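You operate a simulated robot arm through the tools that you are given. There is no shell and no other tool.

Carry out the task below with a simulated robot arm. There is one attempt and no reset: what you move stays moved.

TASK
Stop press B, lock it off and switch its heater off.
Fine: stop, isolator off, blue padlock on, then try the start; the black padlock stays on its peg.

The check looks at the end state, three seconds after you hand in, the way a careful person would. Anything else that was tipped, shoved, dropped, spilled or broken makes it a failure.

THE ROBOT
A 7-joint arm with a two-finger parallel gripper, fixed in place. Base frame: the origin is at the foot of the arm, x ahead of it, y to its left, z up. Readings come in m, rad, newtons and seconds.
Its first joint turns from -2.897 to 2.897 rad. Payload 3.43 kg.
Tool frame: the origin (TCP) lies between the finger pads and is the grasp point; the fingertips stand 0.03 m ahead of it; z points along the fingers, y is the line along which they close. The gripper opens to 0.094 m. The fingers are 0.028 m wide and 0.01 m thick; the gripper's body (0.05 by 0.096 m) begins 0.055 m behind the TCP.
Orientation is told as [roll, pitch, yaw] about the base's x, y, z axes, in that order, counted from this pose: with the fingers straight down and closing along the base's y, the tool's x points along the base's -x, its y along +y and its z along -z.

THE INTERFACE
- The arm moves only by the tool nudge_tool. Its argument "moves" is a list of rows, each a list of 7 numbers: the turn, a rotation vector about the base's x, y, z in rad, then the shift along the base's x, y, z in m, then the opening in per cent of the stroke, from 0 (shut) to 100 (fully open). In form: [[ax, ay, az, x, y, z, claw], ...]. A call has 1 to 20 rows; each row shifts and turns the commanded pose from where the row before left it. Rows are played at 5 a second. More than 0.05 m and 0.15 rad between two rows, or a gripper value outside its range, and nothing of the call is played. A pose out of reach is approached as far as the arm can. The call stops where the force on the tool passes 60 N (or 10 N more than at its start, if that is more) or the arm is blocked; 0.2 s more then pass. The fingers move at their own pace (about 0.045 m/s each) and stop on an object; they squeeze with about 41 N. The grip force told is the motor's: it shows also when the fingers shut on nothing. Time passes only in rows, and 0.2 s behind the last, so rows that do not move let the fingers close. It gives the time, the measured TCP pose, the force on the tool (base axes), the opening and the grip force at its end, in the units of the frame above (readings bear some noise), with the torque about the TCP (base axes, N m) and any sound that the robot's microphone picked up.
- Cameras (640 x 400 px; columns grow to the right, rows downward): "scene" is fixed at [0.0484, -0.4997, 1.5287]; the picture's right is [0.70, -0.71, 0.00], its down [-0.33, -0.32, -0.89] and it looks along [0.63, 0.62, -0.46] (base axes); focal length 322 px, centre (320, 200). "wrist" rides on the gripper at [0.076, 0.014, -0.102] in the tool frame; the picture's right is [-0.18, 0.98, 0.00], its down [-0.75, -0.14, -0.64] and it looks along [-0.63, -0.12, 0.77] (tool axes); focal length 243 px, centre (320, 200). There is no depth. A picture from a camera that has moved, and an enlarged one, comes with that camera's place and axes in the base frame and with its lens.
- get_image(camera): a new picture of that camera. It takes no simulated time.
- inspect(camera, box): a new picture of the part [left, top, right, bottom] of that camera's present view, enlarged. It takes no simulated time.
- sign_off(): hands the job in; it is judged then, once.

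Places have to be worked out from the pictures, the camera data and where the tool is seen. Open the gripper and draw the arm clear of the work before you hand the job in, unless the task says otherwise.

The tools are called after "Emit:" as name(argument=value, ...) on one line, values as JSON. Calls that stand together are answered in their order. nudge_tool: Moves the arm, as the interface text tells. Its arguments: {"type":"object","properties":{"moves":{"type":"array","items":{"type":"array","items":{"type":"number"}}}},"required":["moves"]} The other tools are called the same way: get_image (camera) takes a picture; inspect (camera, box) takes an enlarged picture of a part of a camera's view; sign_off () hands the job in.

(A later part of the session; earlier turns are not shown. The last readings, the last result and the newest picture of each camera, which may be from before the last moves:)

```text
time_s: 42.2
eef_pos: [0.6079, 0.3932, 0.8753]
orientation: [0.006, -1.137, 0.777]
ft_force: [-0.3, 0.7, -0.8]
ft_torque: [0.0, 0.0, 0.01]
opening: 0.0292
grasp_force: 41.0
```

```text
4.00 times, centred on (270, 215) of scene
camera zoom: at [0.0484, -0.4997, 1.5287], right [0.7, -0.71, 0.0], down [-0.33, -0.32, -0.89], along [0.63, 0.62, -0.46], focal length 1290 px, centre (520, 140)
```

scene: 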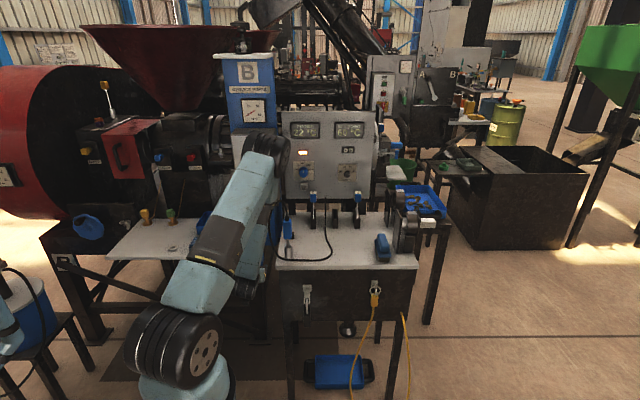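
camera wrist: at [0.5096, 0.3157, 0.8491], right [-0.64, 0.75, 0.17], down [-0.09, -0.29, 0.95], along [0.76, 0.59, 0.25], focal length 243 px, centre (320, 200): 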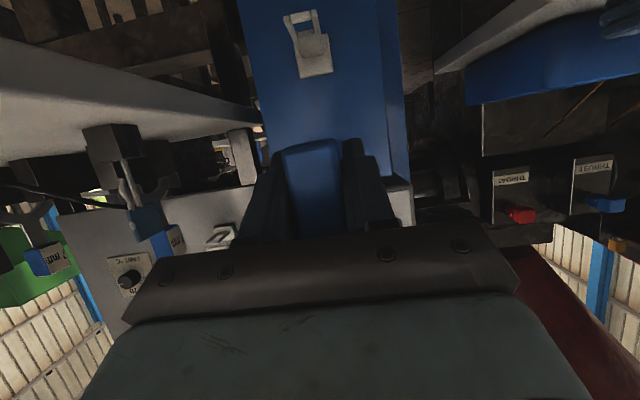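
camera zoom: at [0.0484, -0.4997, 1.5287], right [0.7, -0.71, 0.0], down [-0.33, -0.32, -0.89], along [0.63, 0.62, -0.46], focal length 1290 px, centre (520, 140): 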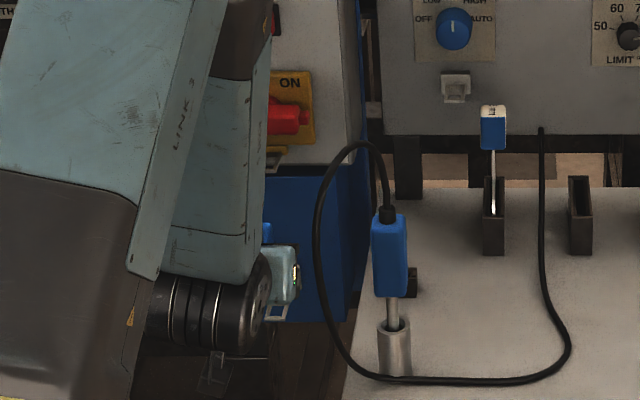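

The peg is now empty. I zoom in on its gate to understand how it moves, since the staple's gate is alike.

Emit:
inspect(camera="wrist", box=[270, 0, 350, 85])

Emit:
inspect(camera="wrist", box=[230, 120, 420, 245])

```text
4.71 times, centred on (310, 42) of wrist
camera zoom: at [0.5096, 0.3157, 0.8491], right [-0.64, 0.75, 0.17], down [-0.09, -0.29, 0.95], along [0.76, 0.59, 0.25], focal length 1142 px, centre (367, 941)
```

zoom: 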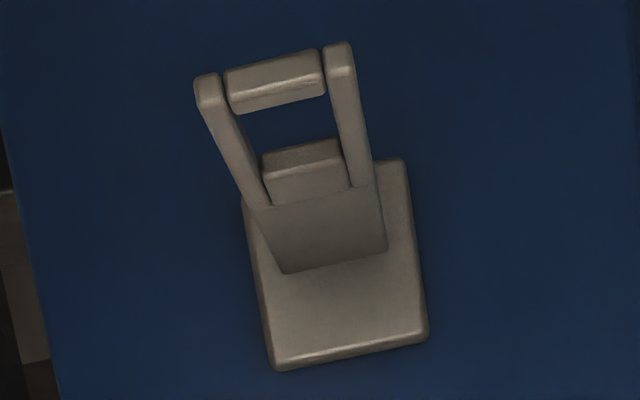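

```text
3.20 times, centred on (325, 182) of wrist
camera zoom: at [0.5096, 0.3157, 0.8491], right [-0.64, 0.75, 0.17], down [-0.09, -0.29, 0.95], along [0.76, 0.59, 0.25], focal length 776 px, centre (304, 256)
```

zoom: 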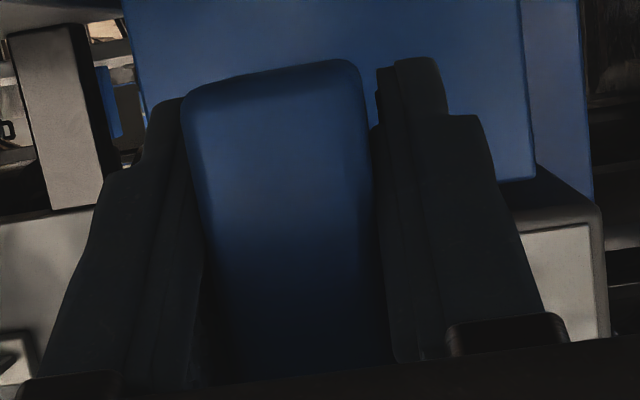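

The gate is an intact flap that springs back, so the shackle can be pushed past the staple's gate the same way. Staple and peg share the same r, so I advance straight in, 5 cm first, to just before the gate.

Emit:
nudge_tool(moves=[[0, 0, 0, 0.007, 0.0071, 0, 0], [0, 0, 0, 0.007, 0.0071, 0, 0], [0, 0, 0, 0.007, 0.0071, 0, 0], [0, 0, 0, 0.007, 0.0071, 0, 0], [0, 0, 0, 0.007, 0.0071, 0, 0], [0, 0, 0, 0, 0, 0, 0]])

Emit:
get_image(camera="wrist")

Emit:
inspect(camera="scene", box=[230, 180, 300, 230])

```text
time_s: 43.6
eef_pos: [0.6428, 0.4298, 0.8752]
orientation: [0.006, -1.136, 0.779]
ft_force: [0.7, -0.5, -1.7]
ft_torque: [-0.01, 0.02, -0.01]
opening: 0.0287
grasp_force: 41.1
```

```text
taken
camera wrist: at [0.5454, 0.351, 0.8498], right [-0.64, 0.75, 0.17], down [-0.09, -0.29, 0.95], along [0.76, 0.59, 0.25], focal length 243 px, centre (320, 200)
```

wrist: 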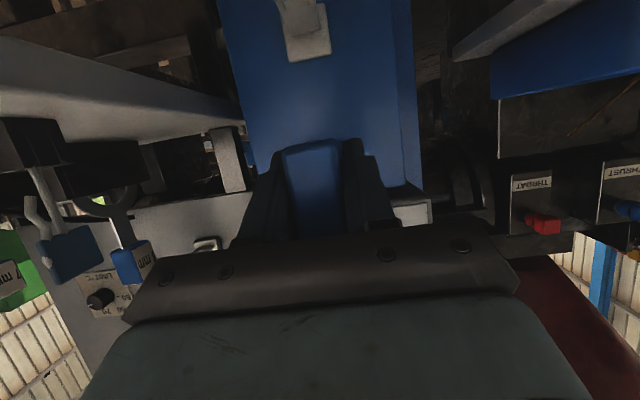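

```text
8.00 times, centred on (265, 205) of scene
camera zoom: at [0.0484, -0.4997, 1.5287], right [0.7, -0.71, 0.0], down [-0.33, -0.32, -0.89], along [0.63, 0.62, -0.46], focal length 2580 px, centre (760, 160)
```

zoom: 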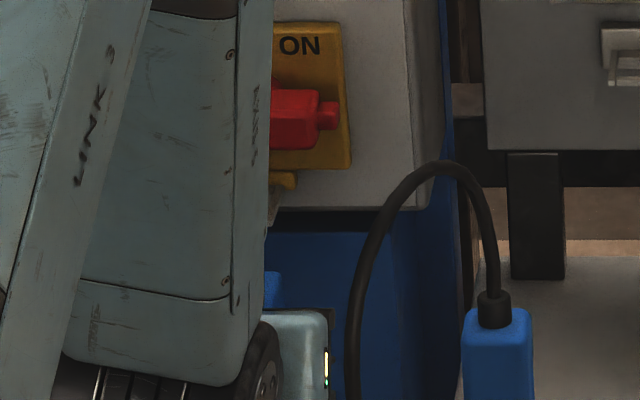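

No contact yet (n=0.758). I continue in 2.5 mm steps through the gate, watching force.

Emit:
nudge_tool(moves=[[0, 0, 0, 0.0018, 0.0018, 0, 0], [0, 0, 0, 0.0018, 0.0018, 0, 0], [0, 0, 0, 0.0018, 0.0018, 0, 0], [0, 0, 0, 0.0018, 0.0018, 0, 0], [0, 0, 0, 0.0018, 0.0018, 0, 0], [0, 0, 0, 0.0018, 0.0018, 0, 0]])

```text
time_s: 45.0
eef_pos: [0.6541, 0.4416, 0.8753]
orientation: [0.007, -1.136, 0.778]
ft_force: [0.3, 0.4, -0.4]
ft_torque: [-0.03, -0.01, -0.01]
opening: 0.0286
grasp_force: 40.7
```

Still no resistance at n=0.775; I go on to n≈0.789.

Emit:
nudge_tool(moves=[[0, 0, 0, 0.0017, 0.0017, 0, 0], [0, 0, 0, 0.0017, 0.0017, 0, 0], [0, 0, 0, 0.0017, 0.0017, 0, 0], [0, 0, 0, 0.0017, 0.0017, 0, 0], [0, 0, 0, 0.0017, 0.0017, 0, 0], [0, 0, 0, 0.0017, 0.0017, 0, 0]])

Emit:
inspect(camera="scene", box=[230, 180, 300, 230])

Emit:
inspect(camera="wrist", box=[230, 120, 420, 245])

```text
time_s: 46.4
eef_pos: [0.6642, 0.4515, 0.875]
orientation: [0.009, -1.136, 0.778]
ft_force: [-0.7, 0.2, -1.8]
ft_torque: [0.01, 0.01, -0.02]
opening: 0.0288
grasp_force: 41.7
```

```text
8.00 times, centred on (265, 205) of scene
camera zoom: at [0.0484, -0.4997, 1.5287], right [0.7, -0.71, 0.0], down [-0.33, -0.32, -0.89], along [0.63, 0.62, -0.46], focal length 2580 px, centre (760, 160)
```

zoom: 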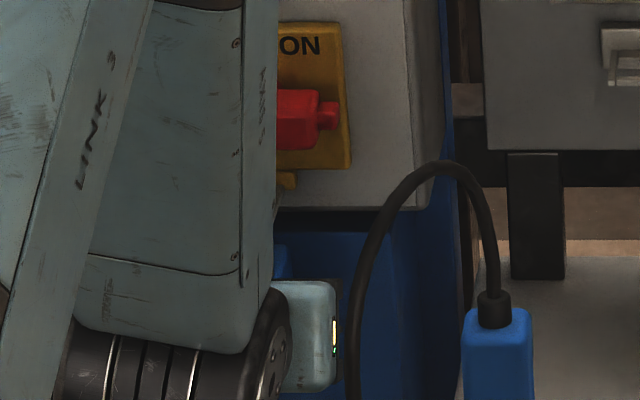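

```text
3.20 times, centred on (325, 182) of wrist
camera zoom: at [0.5661, 0.3727, 0.8484], right [-0.64, 0.75, 0.17], down [-0.09, -0.29, 0.95], along [0.76, 0.59, 0.25], focal length 776 px, centre (304, 256)
```

zoom: 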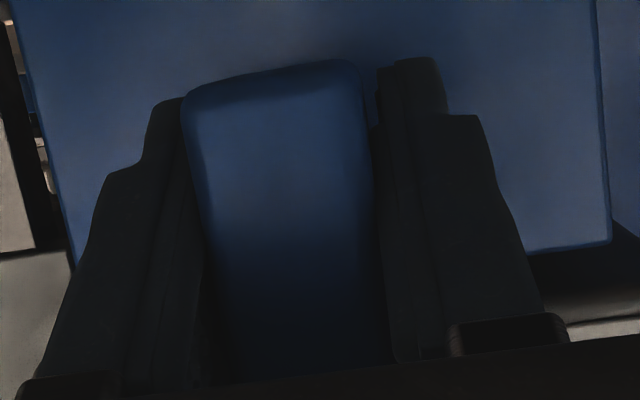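

At n=0.789 there is no resistance. Now I lower slowly; if the shackle is over the gate it should meet it near z≈0.861.

Emit:
nudge_tool(moves=[[0, 0, 0, 0, 0, -0.003, 0], [0, 0, 0, 0, 0, -0.003, 0], [0, 0, 0, 0, 0, -0.003, 0], [0, 0, 0, 0, 0, -0.002, 0], [0, 0, 0, 0, 0, 0, 0]])

```text
time_s: 47.6
eef_pos: [0.6636, 0.4506, 0.8644]
orientation: [0.007, -1.135, 0.777]
ft_force: [-1.7, 0.2, 0.6]
ft_torque: [-0.02, 0.04, 0.03]
opening: 0.0288
grasp_force: 41.6
```

Slight unloading perhaps; I lower on in 1 mm steps.

Emit:
nudge_tool(moves=[[0, 0, 0, 0, 0, -0.001, 0], [0, 0, 0, 0, 0, -0.001, 0], [0, 0, 0, 0, 0, -0.001, 0], [0, 0, 0, 0, 0, 0, 0]])

```text
time_s: 48.6
eef_pos: [0.6651, 0.4513, 0.8615]
orientation: [0.004, -1.137, 0.779]
ft_force: [1.3, -6.7, 14.2]
ft_torque: [0.1, -0.01, 0.05]
opening: 0.0288
grasp_force: 41.1
```

Contact at z≈0.8615 with 14 N upward—just where the shackle should rest on the gate. I ease up ~0.7 mm, then open the fingers slightly.

Emit:
nudge_tool(moves=[[0, 0, 0, 0, 0, 0.0008, 0], [0, 0, 0, 0, 0, 0, 36], [0, 0, 0, 0, 0, 0, 40], [0, 0, 0, 0, 0, 0, 45]])

Emit:
inspect(camera="wrist", box=[230, 100, 420, 245])

Emit:
inspect(camera="scene", box=[230, 180, 300, 230])

```text
time_s: 49.6
eef_pos: [0.6633, 0.4524, 0.8608]
orientation: [0.008, -1.134, 0.778]
ft_force: [0.0, 0.4, 0.0]
ft_torque: [0.0, 0.02, 0.01]
opening: 0.0426
grasp_force: 0.0
```

```text
2.76 times, centred on (325, 172) of wrist
camera zoom: at [0.5659, 0.3727, 0.8349], right [-0.64, 0.75, 0.17], down [-0.09, -0.29, 0.95], along [0.76, 0.59, 0.25], focal length 669 px, centre (306, 276)
```

zoom: 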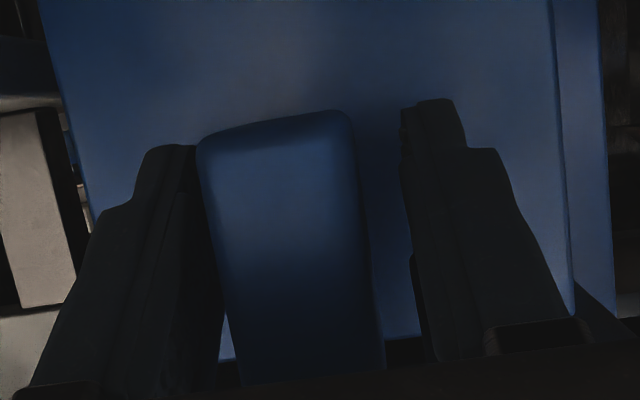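

```text
8.00 times, centred on (265, 205) of scene
camera zoom: at [0.0484, -0.4997, 1.5287], right [0.7, -0.71, 0.0], down [-0.33, -0.32, -0.89], along [0.63, 0.62, -0.46], focal length 2580 px, centre (760, 160)
```

zoom: 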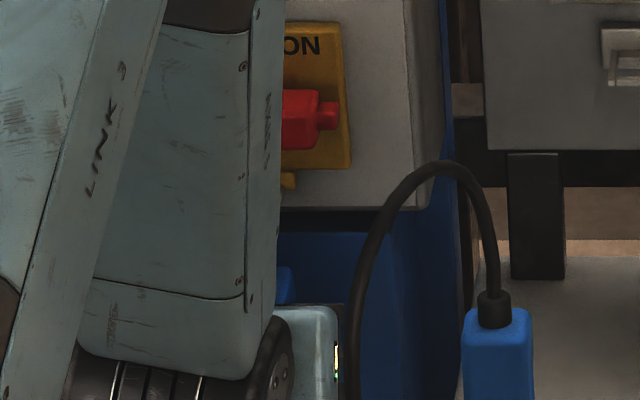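

The padlock hangs by itself with the fingers open. I open more and draw straight back, then check.

Emit:
nudge_tool(moves=[[0, 0, 0, 0, 0, 0, 60], [0, 0, 0, 0, 0, 0, 65], [0, 0, 0, -0.007, -0.007, 0, 65], [0, 0, 0, -0.01, -0.01, 0, 65], [0, 0, 0, -0.0142, -0.0142, 0, 65], [0, 0, 0, -0.0142, -0.0142, 0, 65], [0, 0, 0, -0.0142, -0.0142, 0, 65], [0, 0, 0, -0.0142, -0.0142, 0, 65], [0, 0, 0, 0, 0, 0, 65]])

Emit:
get_image(camera="wrist")

Emit:
inspect(camera="wrist", box=[240, 60, 420, 240])

Emit:
inspect(camera="scene", box=[220, 170, 310, 240])

```text
time_s: 51.6
eef_pos: [0.5888, 0.3755, 0.8611]
orientation: [0.007, -1.135, 0.778]
ft_force: [0.4, 0.5, 0.8]
ft_torque: [0.04, -0.01, 0.0]
opening: 0.061
grasp_force: 0.1
```

```text
taken
camera wrist: at [0.4909, 0.2973, 0.8351], right [-0.64, 0.75, 0.17], down [-0.09, -0.29, 0.95], along [0.76, 0.59, 0.25], focal length 243 px, centre (320, 200)
```

wrist: 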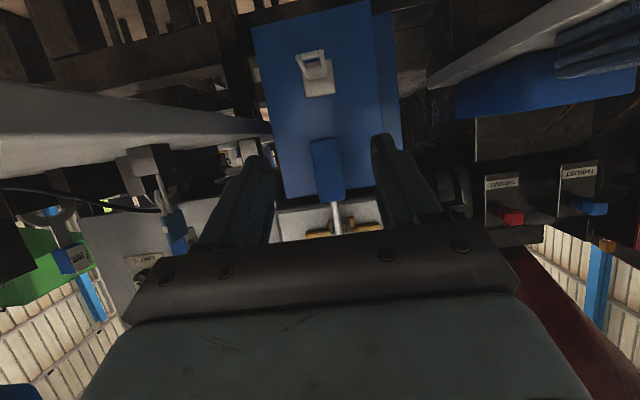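

```text
2.22 times, centred on (330, 150) of wrist
camera zoom: at [0.4909, 0.2973, 0.8351], right [-0.64, 0.75, 0.17], down [-0.09, -0.29, 0.95], along [0.76, 0.59, 0.25], focal length 539 px, centre (298, 311)
```

zoom: 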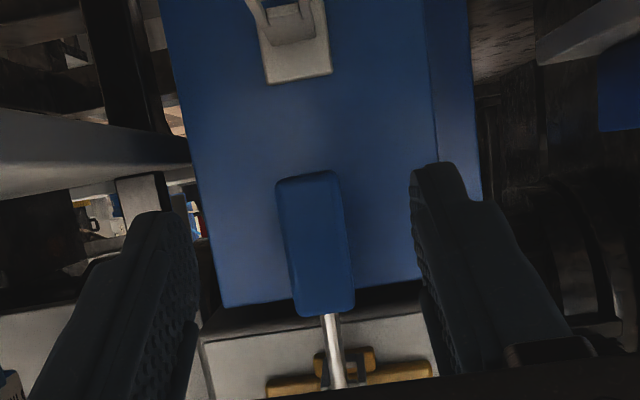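

```text
5.71 times, centred on (265, 205) of scene
camera zoom: at [0.0484, -0.4997, 1.5287], right [0.7, -0.71, 0.0], down [-0.33, -0.32, -0.89], along [0.63, 0.62, -0.46], focal length 1842 px, centre (634, 171)
```

zoom: 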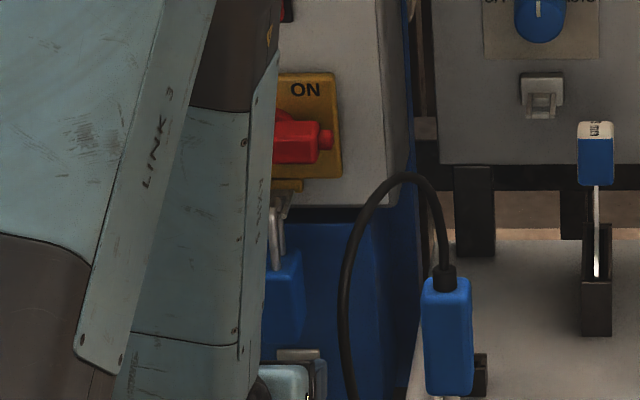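

The blue padlock hangs on the staple. Next, "try the start": I level the tool, close the fingers and rise to the START button height (z≈1.14), looking at the padlock from the scene camera on the way.

Emit:
nudge_tool(moves=[[0, 0, 0, -0.004, -0.004, 0.03, 30], [0, 0, 0, 0, 0, 0.04, 0], [0.1027, -0.1027, 0, 0, 0, 0.04, 0], [0.1027, -0.1027, 0, 0, 0, 0.04, 0], [0.1027, -0.1027, 0, 0, 0, 0.04, 0], [0, 0, 0, 0, 0, 0.045, 0], [0, 0, 0, 0, 0, 0.043, 0], [0, 0, 0, 0, 0, 0, 0]])

Emit:
get_image(camera="wrist")

Emit:
inspect(camera="scene", box=[220, 100, 340, 240])

Emit:
inspect(camera="scene", box=[240, 180, 290, 240])

```text
time_s: 53.4
eef_pos: [0.584, 0.3739, 1.1425]
orientation: [1.767, -1.568, -0.982]
ft_force: [-0.1, -0.2, 0.0]
ft_torque: [0.03, -0.02, 0.01]
opening: 0.0
grasp_force: 32.9
```

```text
taken
camera wrist: at [0.5019, 0.3115, 1.0657], right [-0.69, 0.69, 0.19], down [-0.35, -0.56, 0.75], along [0.63, 0.46, 0.63], focal length 243 px, centre (320, 200)
```

wrist: 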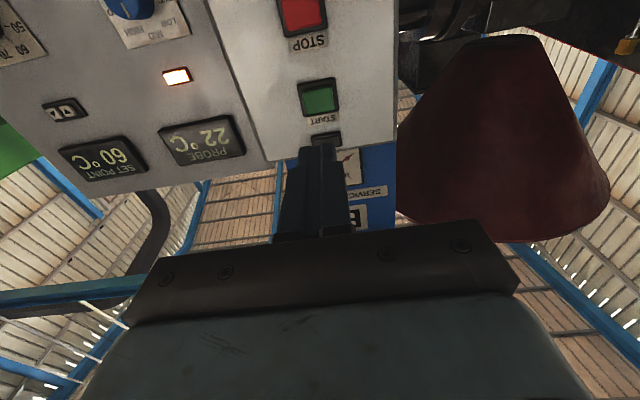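

```text
2.86 times, centred on (280, 170) of scene
camera zoom: at [0.0484, -0.4997, 1.5287], right [0.7, -0.71, 0.0], down [-0.33, -0.32, -0.89], along [0.63, 0.62, -0.46], focal length 921 px, centre (434, 286)
```

zoom: 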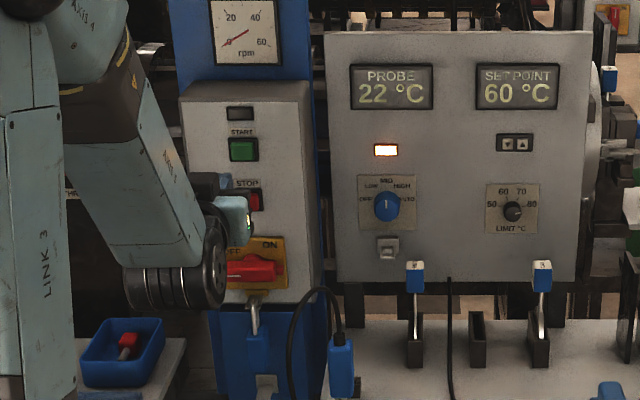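

```text
6.67 times, centred on (265, 210) of scene
camera zoom: at [0.0484, -0.4997, 1.5287], right [0.7, -0.71, 0.0], down [-0.33, -0.32, -0.89], along [0.63, 0.62, -0.46], focal length 2150 px, centre (687, 133)
```

zoom: 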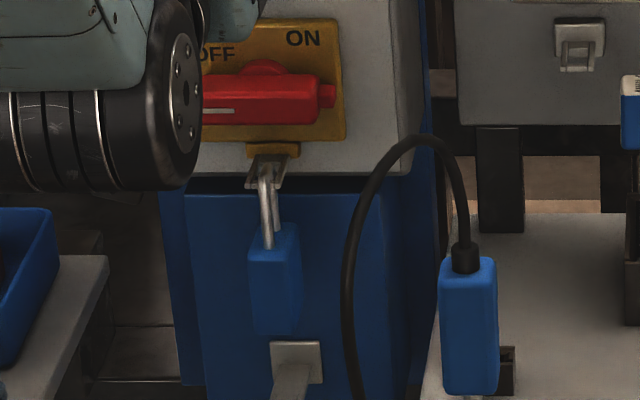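

The blue padlock hangs from the staple beneath the handle at OFF. One tight zoom to confirm the shackle goes round the gate.

Emit:
inspect(camera="scene", box=[255, 198, 280, 222])

Emit:
inspect(camera="wrist", box=[270, 60, 370, 180])

```text
16.00 times, centred on (268, 210) of scene
camera zoom: at [0.0484, -0.4997, 1.5287], right [0.7, -0.71, 0.0], down [-0.33, -0.32, -0.89], along [0.63, 0.62, -0.46], focal length 5159 px, centre (1160, 40)
```

zoom: 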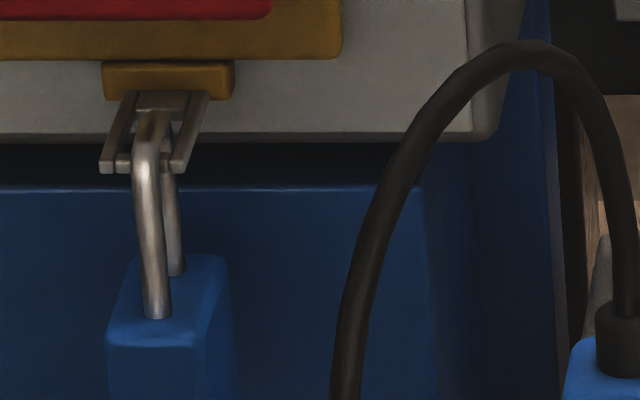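

```text
3.33 times, centred on (320, 120) of wrist
camera zoom: at [0.5019, 0.3115, 1.0657], right [-0.69, 0.69, 0.19], down [-0.35, -0.56, 0.75], along [0.63, 0.46, 0.63], focal length 809 px, centre (320, 467)
```

zoom: 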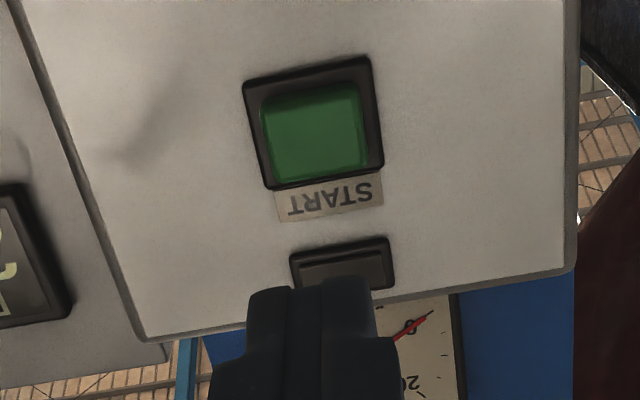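

The shackle clearly encloses the staple's gate. START lies at r=0.151, z=1.141, in line with the closed fingers; I advance 0.10 m and press gently.

Emit:
nudge_tool(moves=[[0, 0, 0, 0.0152, 0.0132, 0, 0], [0, 0, 0, 0.0145, 0.0138, 0, 0], [0, 0, 0, 0.0142, 0.0142, 0, 0], [0, 0, 0, 0.0142, 0.0142, 0, 0], [0, 0, 0, 0.0142, 0.0142, 0, 0], [0, 0, 0, 0, 0, 0, 0]])

Emit:
inspect(camera="wrist", box=[260, 90, 380, 200])

```text
time_s: 54.8
eef_pos: [0.6585, 0.4419, 1.1411]
orientation: [1.748, -1.568, -0.962]
ft_force: [-0.2, 0.1, 0.3]
ft_torque: [-0.02, 0.01, 0.05]
opening: 0.0
grasp_force: 32.7
```

```text
3.64 times, centred on (320, 145) of wrist
camera zoom: at [0.5761, 0.3802, 1.0642], right [-0.69, 0.69, 0.19], down [-0.35, -0.56, 0.75], along [0.63, 0.46, 0.63], focal length 882 px, centre (320, 400)
```

zoom: 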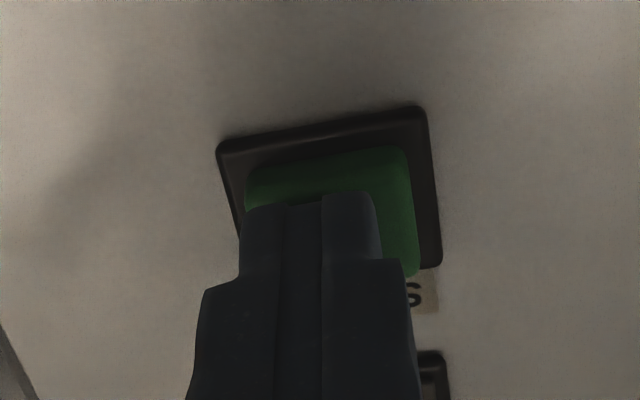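

The tip is about 3 mm to the right of the button centre; I correct that and press in small steps.

Emit:
nudge_tool(moves=[[0, 0, 0, -0.0021, 0.0021, 0, 0], [0, 0, 0, 0.0032, 0.0032, 0, 0], [0, 0, 0, 0.003, 0.003, 0, 0], [0, 0, 0, 0.0025, 0.0025, 0, 0], [0, 0, 0, 0.0012, 0.0012, 0, 0]])

Emit:
inspect(camera="scene", box=[200, 80, 340, 170])

```text
time_s: 56.0
eef_pos: [0.6643, 0.4528, 1.1419]
orientation: [1.323, -1.568, -0.54]
ft_force: [-25.1, -26.4, -4.9]
ft_torque: [-0.03, 0.08, -0.02]
opening: 0.0001
grasp_force: 32.6
heard: click
```

```text
4.44 times, centred on (270, 125) of scene
camera zoom: at [0.0484, -0.4997, 1.5287], right [0.7, -0.71, 0.0], down [-0.33, -0.32, -0.89], along [0.63, 0.62, -0.46], focal length 1433 px, centre (542, 533)
```

zoom: 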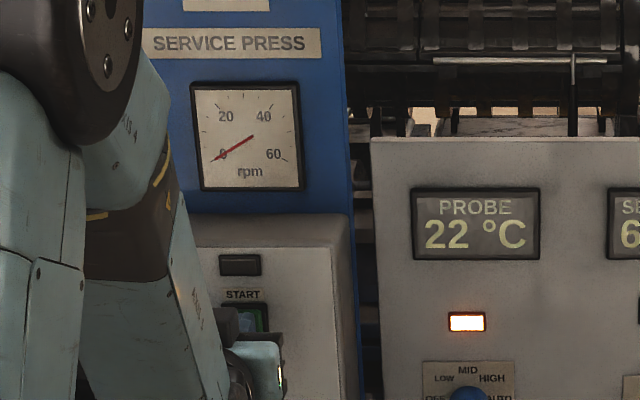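

START clicked and the press stays dead: lamp dark, rpm 0. I back off and check again that nothing started.

Emit:
nudge_tool(moves=[[0, 0, 0, -0.007, -0.007, 0, 0], [0, 0, 0, -0.0142, -0.0142, 0, 0], [0, 0, 0, -0.0142, -0.0142, 0, 0], [0, 0, 0, -0.0142, -0.0142, 0, 0], [0, 0, 0, -0.0142, -0.0142, 0, 0], [0, 0, 0, 0, 0, 0, 0]])

Emit:
inspect(camera="scene", box=[200, 80, 340, 170])

Emit:
get_image(camera="wrist")

Emit:
get_image(camera="scene")

```text
time_s: 57.4
eef_pos: [0.6053, 0.3895, 1.1405]
orientation: [1.818, -1.567, -1.032]
ft_force: [0.9, -0.3, -0.1]
ft_torque: [0.03, 0.03, 0.03]
opening: 0.0
grasp_force: 32.7
```

```text
4.44 times, centred on (270, 125) of scene
camera zoom: at [0.0484, -0.4997, 1.5287], right [0.7, -0.71, 0.0], down [-0.33, -0.32, -0.89], along [0.63, 0.62, -0.46], focal length 1433 px, centre (542, 533)
```

zoom: 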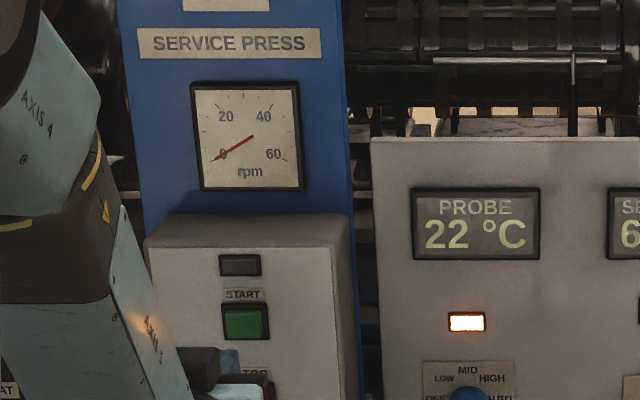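

```text
taken
camera wrist: at [0.522, 0.3269, 1.0636], right [-0.69, 0.69, 0.19], down [-0.35, -0.56, 0.75], along [0.63, 0.46, 0.63], focal length 243 px, centre (320, 200)
```

wrist: 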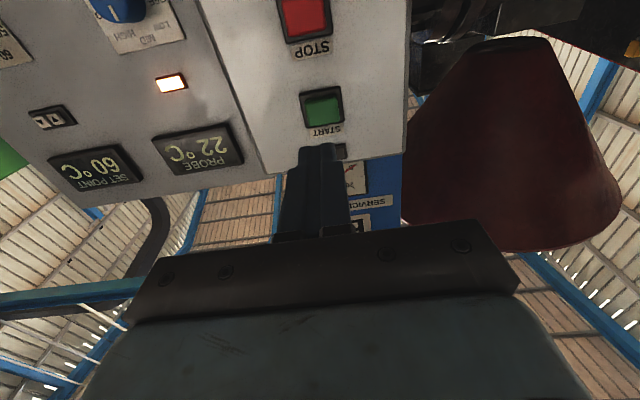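

```text
taken
```

scene: 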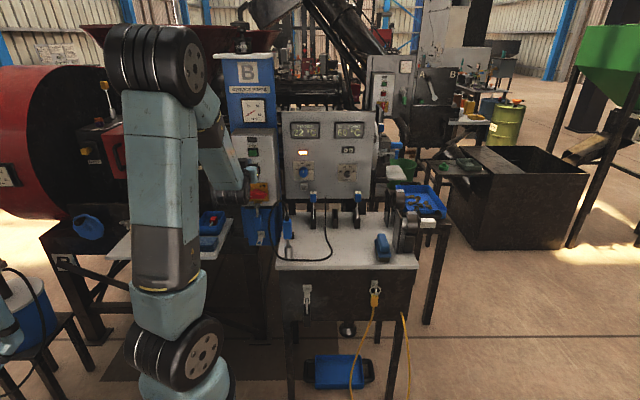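

The trial start did nothing, so press B is locked off. Now the heater knob: it lies near r≈0.329, n≈0.90, z≈1.03, but the probe and its cable (up to z≈1.07) stand in front of it, so I'll come in from above with the tool tipped ~40° down. First I rise, tip, and shift right at a safe height.

Emit:
nudge_tool(moves=[[-0.0987, 0.0987, 0, 0, 0, 0.025, 0], [-0.0987, 0.0987, 0, 0, 0, 0.025, 30], [-0.0987, 0.0987, 0, 0, 0, 0.025, 65], [-0.0987, 0.0987, 0, 0, 0, 0.025, 65], [-0.0987, 0.0987, 0, 0, 0, 0.02, 65], [0, 0, 0, 0.0227, -0.0227, 0, 65], [0, 0, 0, 0.0227, -0.0227, 0, 65], [0, 0, 0, 0.0227, -0.0227, 0, 65], [0, 0, 0, 0.0227, -0.0227, 0, 65], [0, 0, 0, 0.0227, -0.0227, 0, 65], [0, 0, 0, 0.0227, -0.0227, 0, 65], [0, 0, 0, 0, 0, 0, 65]])

Emit:
get_image(camera="wrist")

Emit:
get_image(camera="scene")

```text
time_s: 60.0
eef_pos: [0.728, 0.2622, 1.2337]
orientation: [0.074, -1.078, 0.777]
ft_force: [0.5, -0.7, 0.0]
ft_torque: [-0.02, -0.02, 0.01]
opening: 0.0614
grasp_force: 0.0
out of reach, approached as far as the arm can: row 4, 5
```

```text
taken
camera wrist: at [0.6326, 0.177, 1.2136], right [-0.67, 0.71, 0.2], down [-0.01, -0.27, 0.96], along [0.74, 0.64, 0.19], focal length 243 px, centre (320, 200)
```

wrist: 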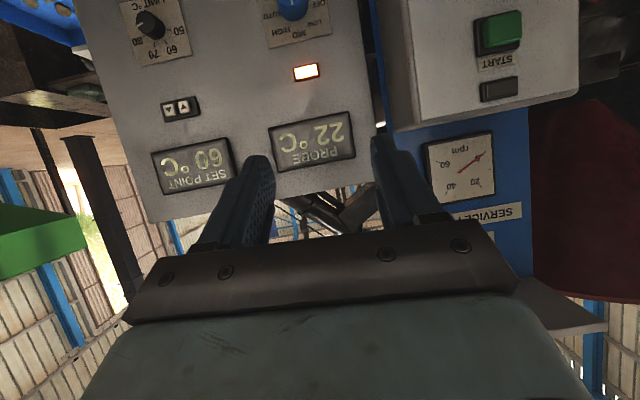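

```text
taken
```

scene: 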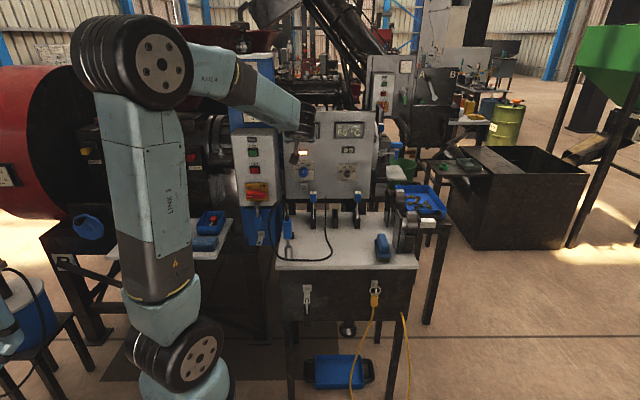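

The tool is now in front of the heater panel at r=0.329, n=0.700, z=1.234, tipped about 28° down. I add the remaining tilt and come down and forward a little to bring the knob into full view, well above the cable.

Emit:
nudge_tool(moves=[[-0.0707, 0.0707, 0, 0.01, 0.01, -0.025, 65], [-0.0707, 0.0707, 0, 0.01, 0.01, -0.025, 65], [0, 0, 0, 0.007, 0.007, -0.03, 65], [0, 0, 0, 0.007, 0.007, -0.02, 65], [0, 0, 0, 0, 0, 0, 65]])

Emit:
get_image(camera="wrist")

Emit:
inspect(camera="scene", box=[230, 90, 390, 270])

```text
time_s: 61.2
eef_pos: [0.7625, 0.298, 1.1339]
orientation: [0.071, -0.879, 0.781]
ft_force: [0.4, -0.3, 0.3]
ft_torque: [0.02, -0.01, -0.01]
opening: 0.0613
grasp_force: 0.0
```

```text
taken
camera wrist: at [0.6661, 0.2125, 1.1395], right [-0.64, 0.74, 0.19], down [0.13, -0.13, 0.98], along [0.75, 0.66, -0.01], focal length 243 px, centre (320, 200)
```

wrist: 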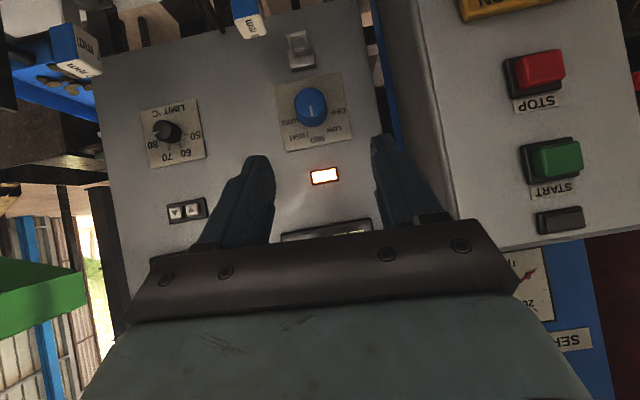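

```text
2.22 times, centred on (310, 180) of scene
camera zoom: at [0.0484, -0.4997, 1.5287], right [0.7, -0.71, 0.0], down [-0.33, -0.32, -0.89], along [0.63, 0.62, -0.46], focal length 716 px, centre (342, 244)
```

zoom: 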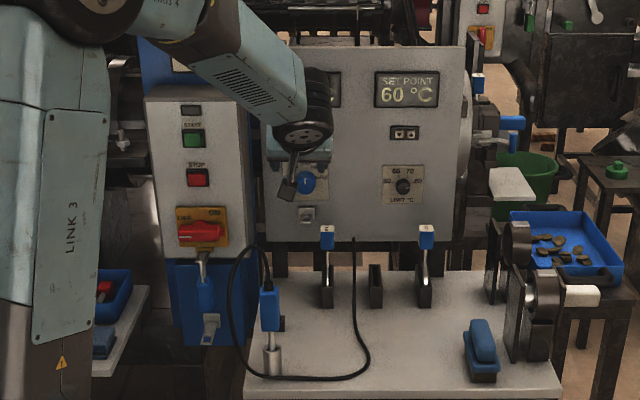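

The knob is in clear view now. I enlarge it to fix its centre and read the pointer.

Emit:
inspect(camera="wrist", box=[260, 20, 370, 160])

Emit:
inspect(camera="wrist", box=[200, 0, 440, 180])

```text
2.86 times, centred on (315, 90) of wrist
camera zoom: at [0.6661, 0.2125, 1.1395], right [-0.64, 0.74, 0.19], down [0.13, -0.13, 0.98], along [0.75, 0.66, -0.01], focal length 693 px, centre (334, 514)
```

zoom: 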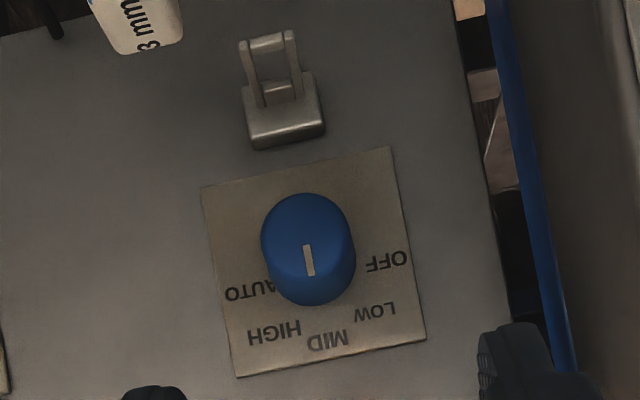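

```text
2.22 times, centred on (320, 90) of wrist
camera zoom: at [0.6661, 0.2125, 1.1395], right [-0.64, 0.74, 0.19], down [0.13, -0.13, 0.98], along [0.75, 0.66, -0.01], focal length 539 px, centre (320, 444)
```

zoom: 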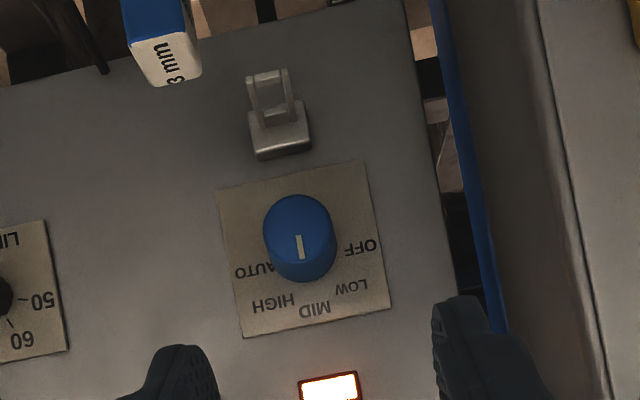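

Knob axis works out at r≈0.330, z≈1.030, its face at n≈0.887 and plate at n≈0.913; it points at MID. I rotate the wrist 20° clockwise about the knob's axis (so it can later sweep 90° counter-clockwise) and move to ~9 cm before the knob.

Emit:
nudge_tool(moves=[[0.0825, 0.0825, 0, 0.0203, 0.0076, -0.0173, 65], [0.0825, 0.0825, 0, 0.0203, 0.0076, -0.0173, 65], [0.0825, 0.0825, 0, 0.0203, 0.0076, -0.0173, 65], [0, 0, 0, 0, 0, 0, 65]])

Emit:
get_image(camera="wrist")

Emit:
inspect(camera="scene", box=[230, 90, 390, 270])

```text
time_s: 62.2
eef_pos: [0.8223, 0.322, 1.0787]
orientation: [0.593, -0.807, 0.387]
ft_force: [-0.3, -0.2, -0.2]
ft_torque: [-0.02, -0.02, 0.04]
opening: 0.0612
grasp_force: 0.0
```

```text
taken
camera wrist: at [0.7293, 0.2342, 1.0875], right [-0.56, 0.65, 0.51], down [0.36, -0.37, 0.86], along [0.75, 0.66, -0.03], focal length 243 px, centre (320, 200)
```

wrist: 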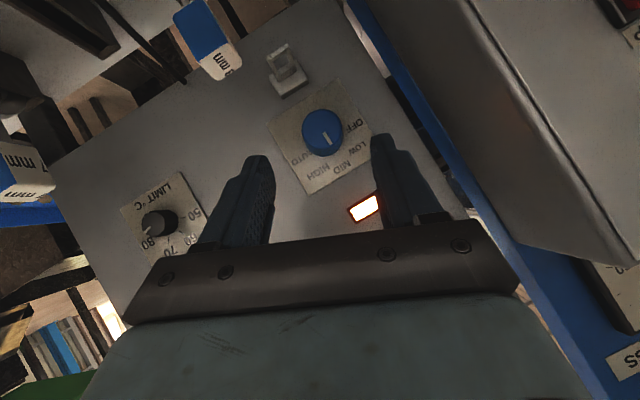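

```text
2.22 times, centred on (310, 180) of scene
camera zoom: at [0.0484, -0.4997, 1.5287], right [0.7, -0.71, 0.0], down [-0.33, -0.32, -0.89], along [0.63, 0.62, -0.46], focal length 716 px, centre (342, 244)
```

zoom: 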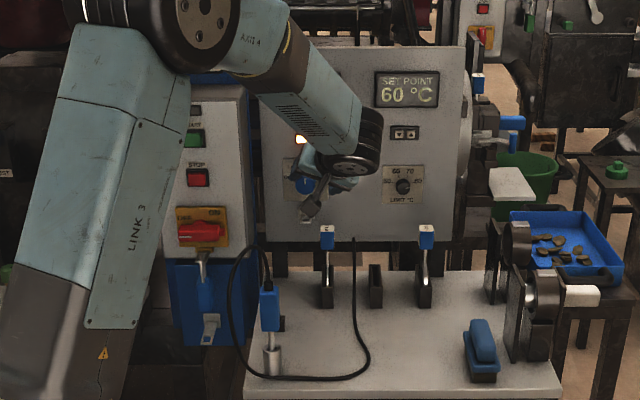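

The knob lies on the tool axis between the fingers. I go three quarters of the way in and look again.

Emit:
nudge_tool(moves=[[0, 0, 0, 0.0081, 0.0163, -0.0119, 65], [0, 0, 0, 0.0081, 0.0163, -0.0119, 65], [0, 0, 0, 0.0081, 0.0163, -0.0119, 65], [0, 0, 0, 0, 0, 0, 65]])

Emit:
get_image(camera="wrist")

Emit:
inspect(camera="wrist", box=[220, 80, 420, 240])

Emit:
inspect(camera="scene", box=[250, 120, 370, 240])

```text
time_s: 63.2
eef_pos: [0.8493, 0.3691, 1.0443]
orientation: [0.59, -0.807, 0.39]
ft_force: [-0.4, -1.0, -0.3]
ft_torque: [0.0, 0.03, -0.02]
opening: 0.0612
grasp_force: 0.0
```

```text
taken
camera wrist: at [0.756, 0.282, 1.0535], right [-0.56, 0.65, 0.51], down [0.36, -0.37, 0.86], along [0.75, 0.66, -0.03], focal length 243 px, centre (320, 200)
```

wrist: 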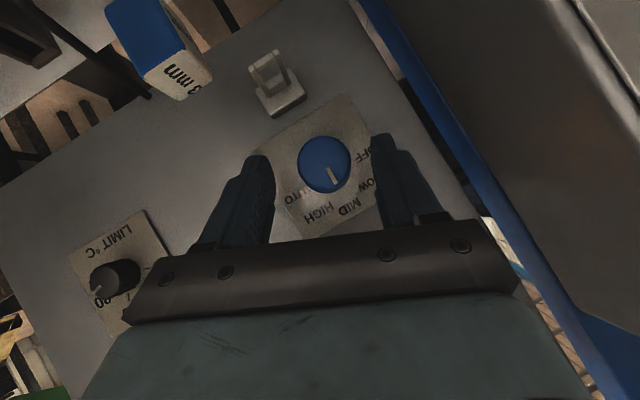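

```text
2.50 times, centred on (320, 160) of wrist
camera zoom: at [0.756, 0.282, 1.0535], right [-0.56, 0.65, 0.51], down [0.36, -0.37, 0.86], along [0.75, 0.66, -0.03], focal length 606 px, centre (320, 300)
```

zoom: 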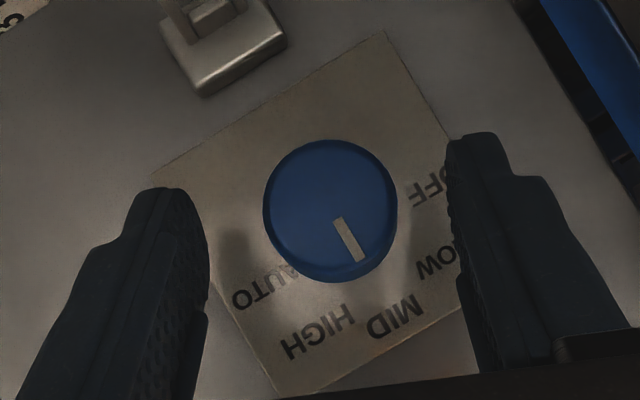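

```text
3.33 times, centred on (310, 180) of scene
camera zoom: at [0.0484, -0.4997, 1.5287], right [0.7, -0.71, 0.0], down [-0.33, -0.32, -0.89], along [0.63, 0.62, -0.46], focal length 1075 px, centre (353, 267)
```

zoom: 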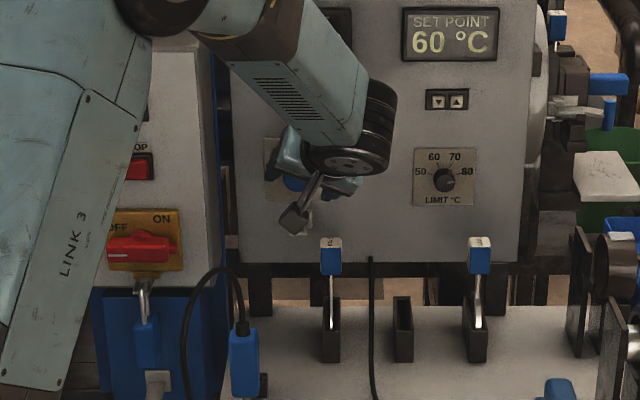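

Knob axis confirmed at r≈0.3305, z≈1.029, midway between the fingers; the small bracket below it stays clear (top ≈0.984). I go the last ~2 cm and close on the knob.

Emit:
nudge_tool(moves=[[0, 0, 0, 0.0019, 0.0083, -0.0072, 65], [0, 0, 0, 0.0019, 0.0083, -0.0071, 65], [0, 0, 0, 0, 0, 0, 65]])

Emit:
inspect(camera="wrist", box=[220, 80, 420, 240])

```text
time_s: 64.0
eef_pos: [0.8528, 0.387, 1.031]
orientation: [0.588, -0.806, 0.388]
ft_force: [0.2, -0.1, 0.0]
ft_torque: [0.01, -0.04, 0.01]
opening: 0.0614
grasp_force: 0.0
```

```text
2.50 times, centred on (320, 160) of wrist
camera zoom: at [0.7594, 0.299, 1.0387], right [-0.56, 0.65, 0.51], down [0.36, -0.37, 0.86], along [0.75, 0.66, -0.03], focal length 606 px, centre (320, 300)
```

zoom: 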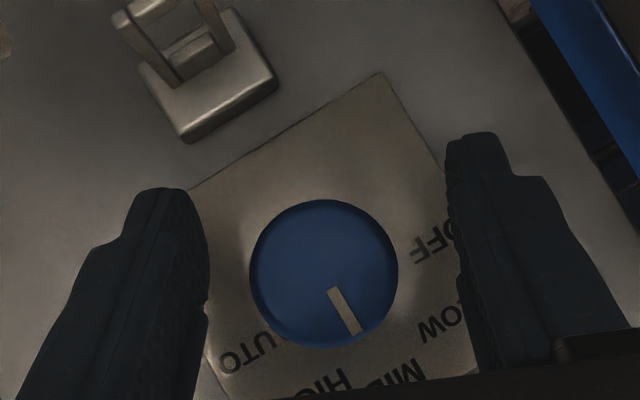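

The knob sits between the pads, between TCP and fingertips. I close.

Emit:
nudge_tool(moves=[[0, 0, 0, 0, 0, 0, 40], [0, 0, 0, 0, 0, 0, 20], [0, 0, 0, 0, 0, 0, 0], [0, 0, 0, 0, 0, 0, 0]])

Emit:
inspect(camera="wrist", box=[220, 80, 420, 240])

```text
time_s: 65.0
eef_pos: [0.8541, 0.3862, 1.0303]
orientation: [0.588, -0.805, 0.387]
ft_force: [7.5, -5.3, -3.5]
ft_torque: [-0.04, 0.06, -0.33]
opening: 0.0355
grasp_force: 45.4
```

```text
2.50 times, centred on (320, 160) of wrist
camera zoom: at [0.7602, 0.2982, 1.0383], right [-0.56, 0.66, 0.51], down [0.36, -0.37, 0.86], along [0.75, 0.66, -0.03], focal length 606 px, centre (320, 300)
```

zoom: 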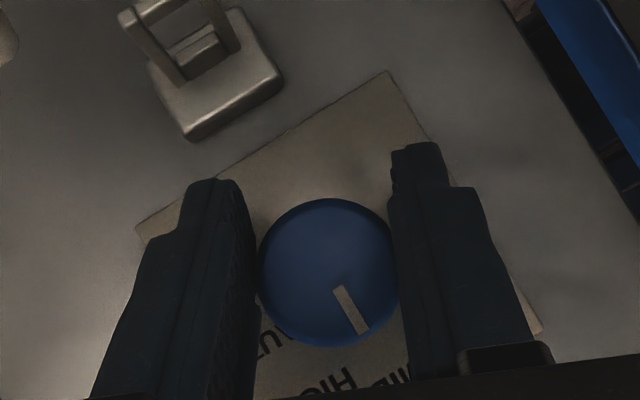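

The knob is gripped (35.5 mm). I start turning counter-clockwise about its axis, 0.4 rad first.

Emit:
nudge_tool(moves=[[0, 0, 0, 0.0006, -0.0006, 0, 0], [-0.0707, -0.0707, 0, 0, 0, 0, 0], [-0.0707, -0.0707, 0, 0, 0, 0, 0], [-0.0707, -0.0707, 0, 0, 0, 0, 0], [-0.0707, -0.0707, 0, 0, 0, 0, 0]])

Emit:
inspect(camera="wrist", box=[220, 80, 420, 240])

Emit:
inspect(camera="scene", box=[250, 120, 370, 240])

```text
time_s: 66.2
eef_pos: [0.8539, 0.3854, 1.03]
orientation: [-0.01, -0.876, 0.838]
ft_force: [5.0, -7.9, -1.0]
ft_torque: [-0.02, 0.05, -0.64]
opening: 0.0355
grasp_force: 44.9
```

```text
2.50 times, centred on (320, 160) of wrist
camera zoom: at [0.7579, 0.3003, 1.036], right [-0.65, 0.75, 0.14], down [0.09, -0.1, 0.99], along [0.75, 0.66, -0.01], focal length 606 px, centre (320, 300)
```

zoom: 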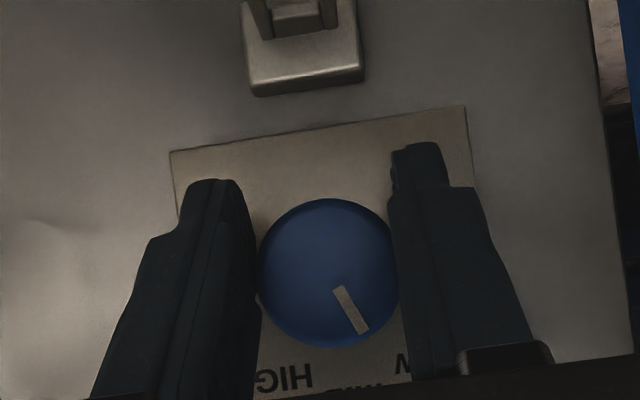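

```text
3.33 times, centred on (310, 180) of scene
camera zoom: at [0.0484, -0.4997, 1.5287], right [0.7, -0.71, 0.0], down [-0.33, -0.32, -0.89], along [0.63, 0.62, -0.46], focal length 1075 px, centre (353, 267)
```

zoom: 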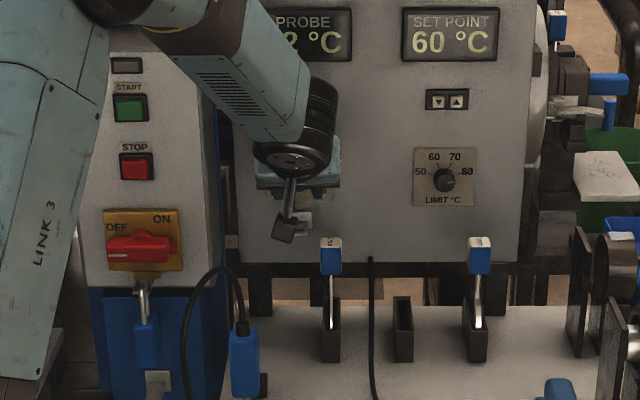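

The knob turns with the gripper (its pointer keeps still in the gripper's view while the plate rotates). I continue 0.6 rad.

Emit:
nudge_tool(moves=[[-0.0707, -0.0707, 0, 0, 0, 0, 0], [-0.0707, -0.0707, 0, 0, 0, 0, 0], [-0.0707, -0.0707, 0, 0, 0, 0, 0], [-0.0707, -0.0707, 0, 0, 0, 0, 0], [-0.0707, -0.0707, 0, 0, 0, 0, 0], [-0.0707, -0.0707, 0, 0, 0, 0, 0]])

Emit:
inspect(camera="wrist", box=[220, 80, 420, 240])

Emit:
inspect(camera="scene", box=[230, 110, 370, 250])

```text
time_s: 67.6
eef_pos: [0.8531, 0.3846, 1.0305]
orientation: [-0.804, -0.662, 1.412]
ft_force: [16.0, -5.5, 14.1]
ft_torque: [-0.17, 0.21, -0.76]
opening: 0.0355
grasp_force: 45.4
```

```text
2.50 times, centred on (320, 160) of wrist
camera zoom: at [0.7558, 0.3022, 1.0309], right [-0.58, 0.68, -0.45], down [-0.32, 0.31, 0.89], along [0.75, 0.66, 0.04], focal length 606 px, centre (320, 300)
```

zoom: 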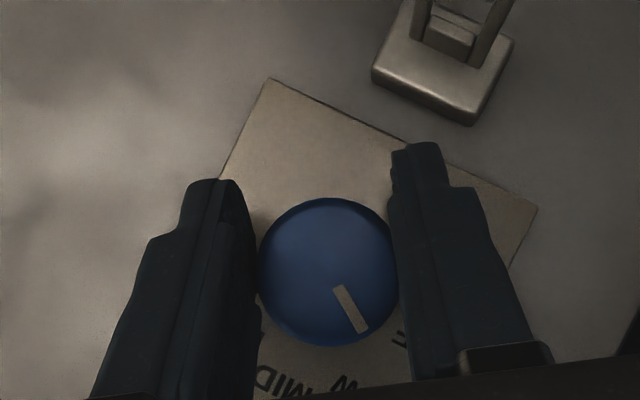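

```text
2.86 times, centred on (300, 180) of scene
camera zoom: at [0.0484, -0.4997, 1.5287], right [0.7, -0.71, 0.0], down [-0.33, -0.32, -0.89], along [0.63, 0.62, -0.46], focal length 921 px, centre (377, 257)
```

zoom: 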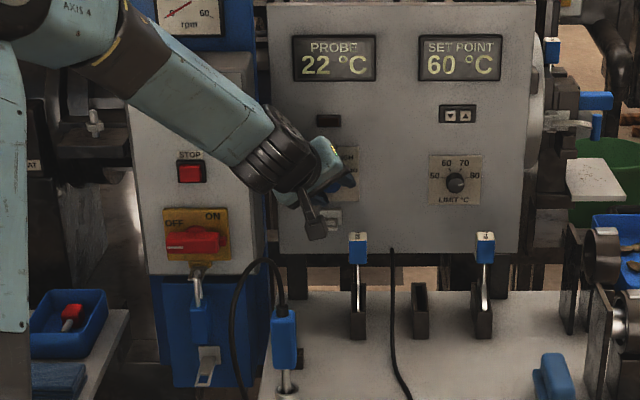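

The amber heater lamp has gone dark at ~57°; I relax the side force slightly and carry on toward OFF at 90°.

Emit:
nudge_tool(moves=[[0, 0, 0, 0.0005, -0.0005, 0.0008, 0], [-0.0707, -0.0707, 0, 0, 0, 0, 0], [-0.0707, -0.0707, 0, 0, 0, 0, 0], [-0.0707, -0.0707, 0, 0, 0, 0, 0]])

Emit:
inspect(camera="wrist", box=[220, 80, 420, 240])

Emit:
inspect(camera="scene", box=[230, 110, 370, 250])

```text
time_s: 68.6
eef_pos: [0.8531, 0.3848, 1.0311]
orientation: [-1.076, -0.467, 1.559]
ft_force: [0.1, -6.9, 12.9]
ft_torque: [0.12, -0.15, -0.38]
opening: 0.0354
grasp_force: 44.9
```

```text
2.50 times, centred on (320, 160) of wrist
camera zoom: at [0.7557, 0.3022, 1.0284], right [-0.46, 0.56, -0.69], down [-0.49, 0.49, 0.72], along [0.74, 0.67, 0.05], focal length 606 px, centre (320, 300)
```

zoom: 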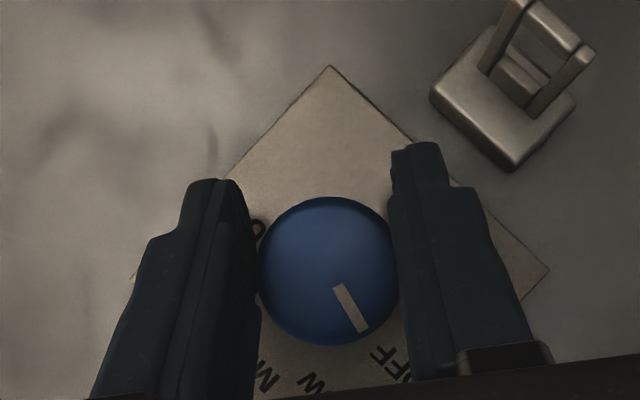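

```text
2.86 times, centred on (300, 180) of scene
camera zoom: at [0.0484, -0.4997, 1.5287], right [0.7, -0.71, 0.0], down [-0.33, -0.32, -0.89], along [0.63, 0.62, -0.46], focal length 921 px, centre (377, 257)
```

zoom: 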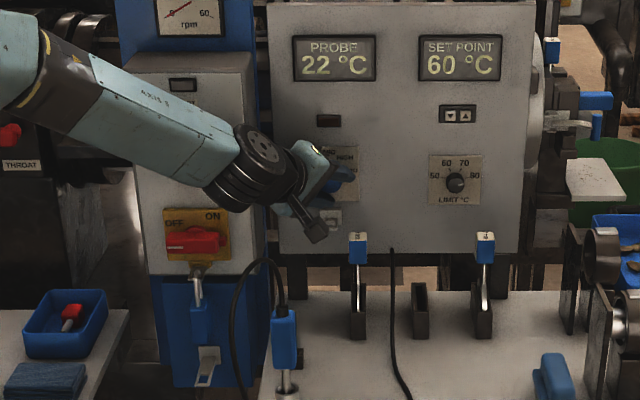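

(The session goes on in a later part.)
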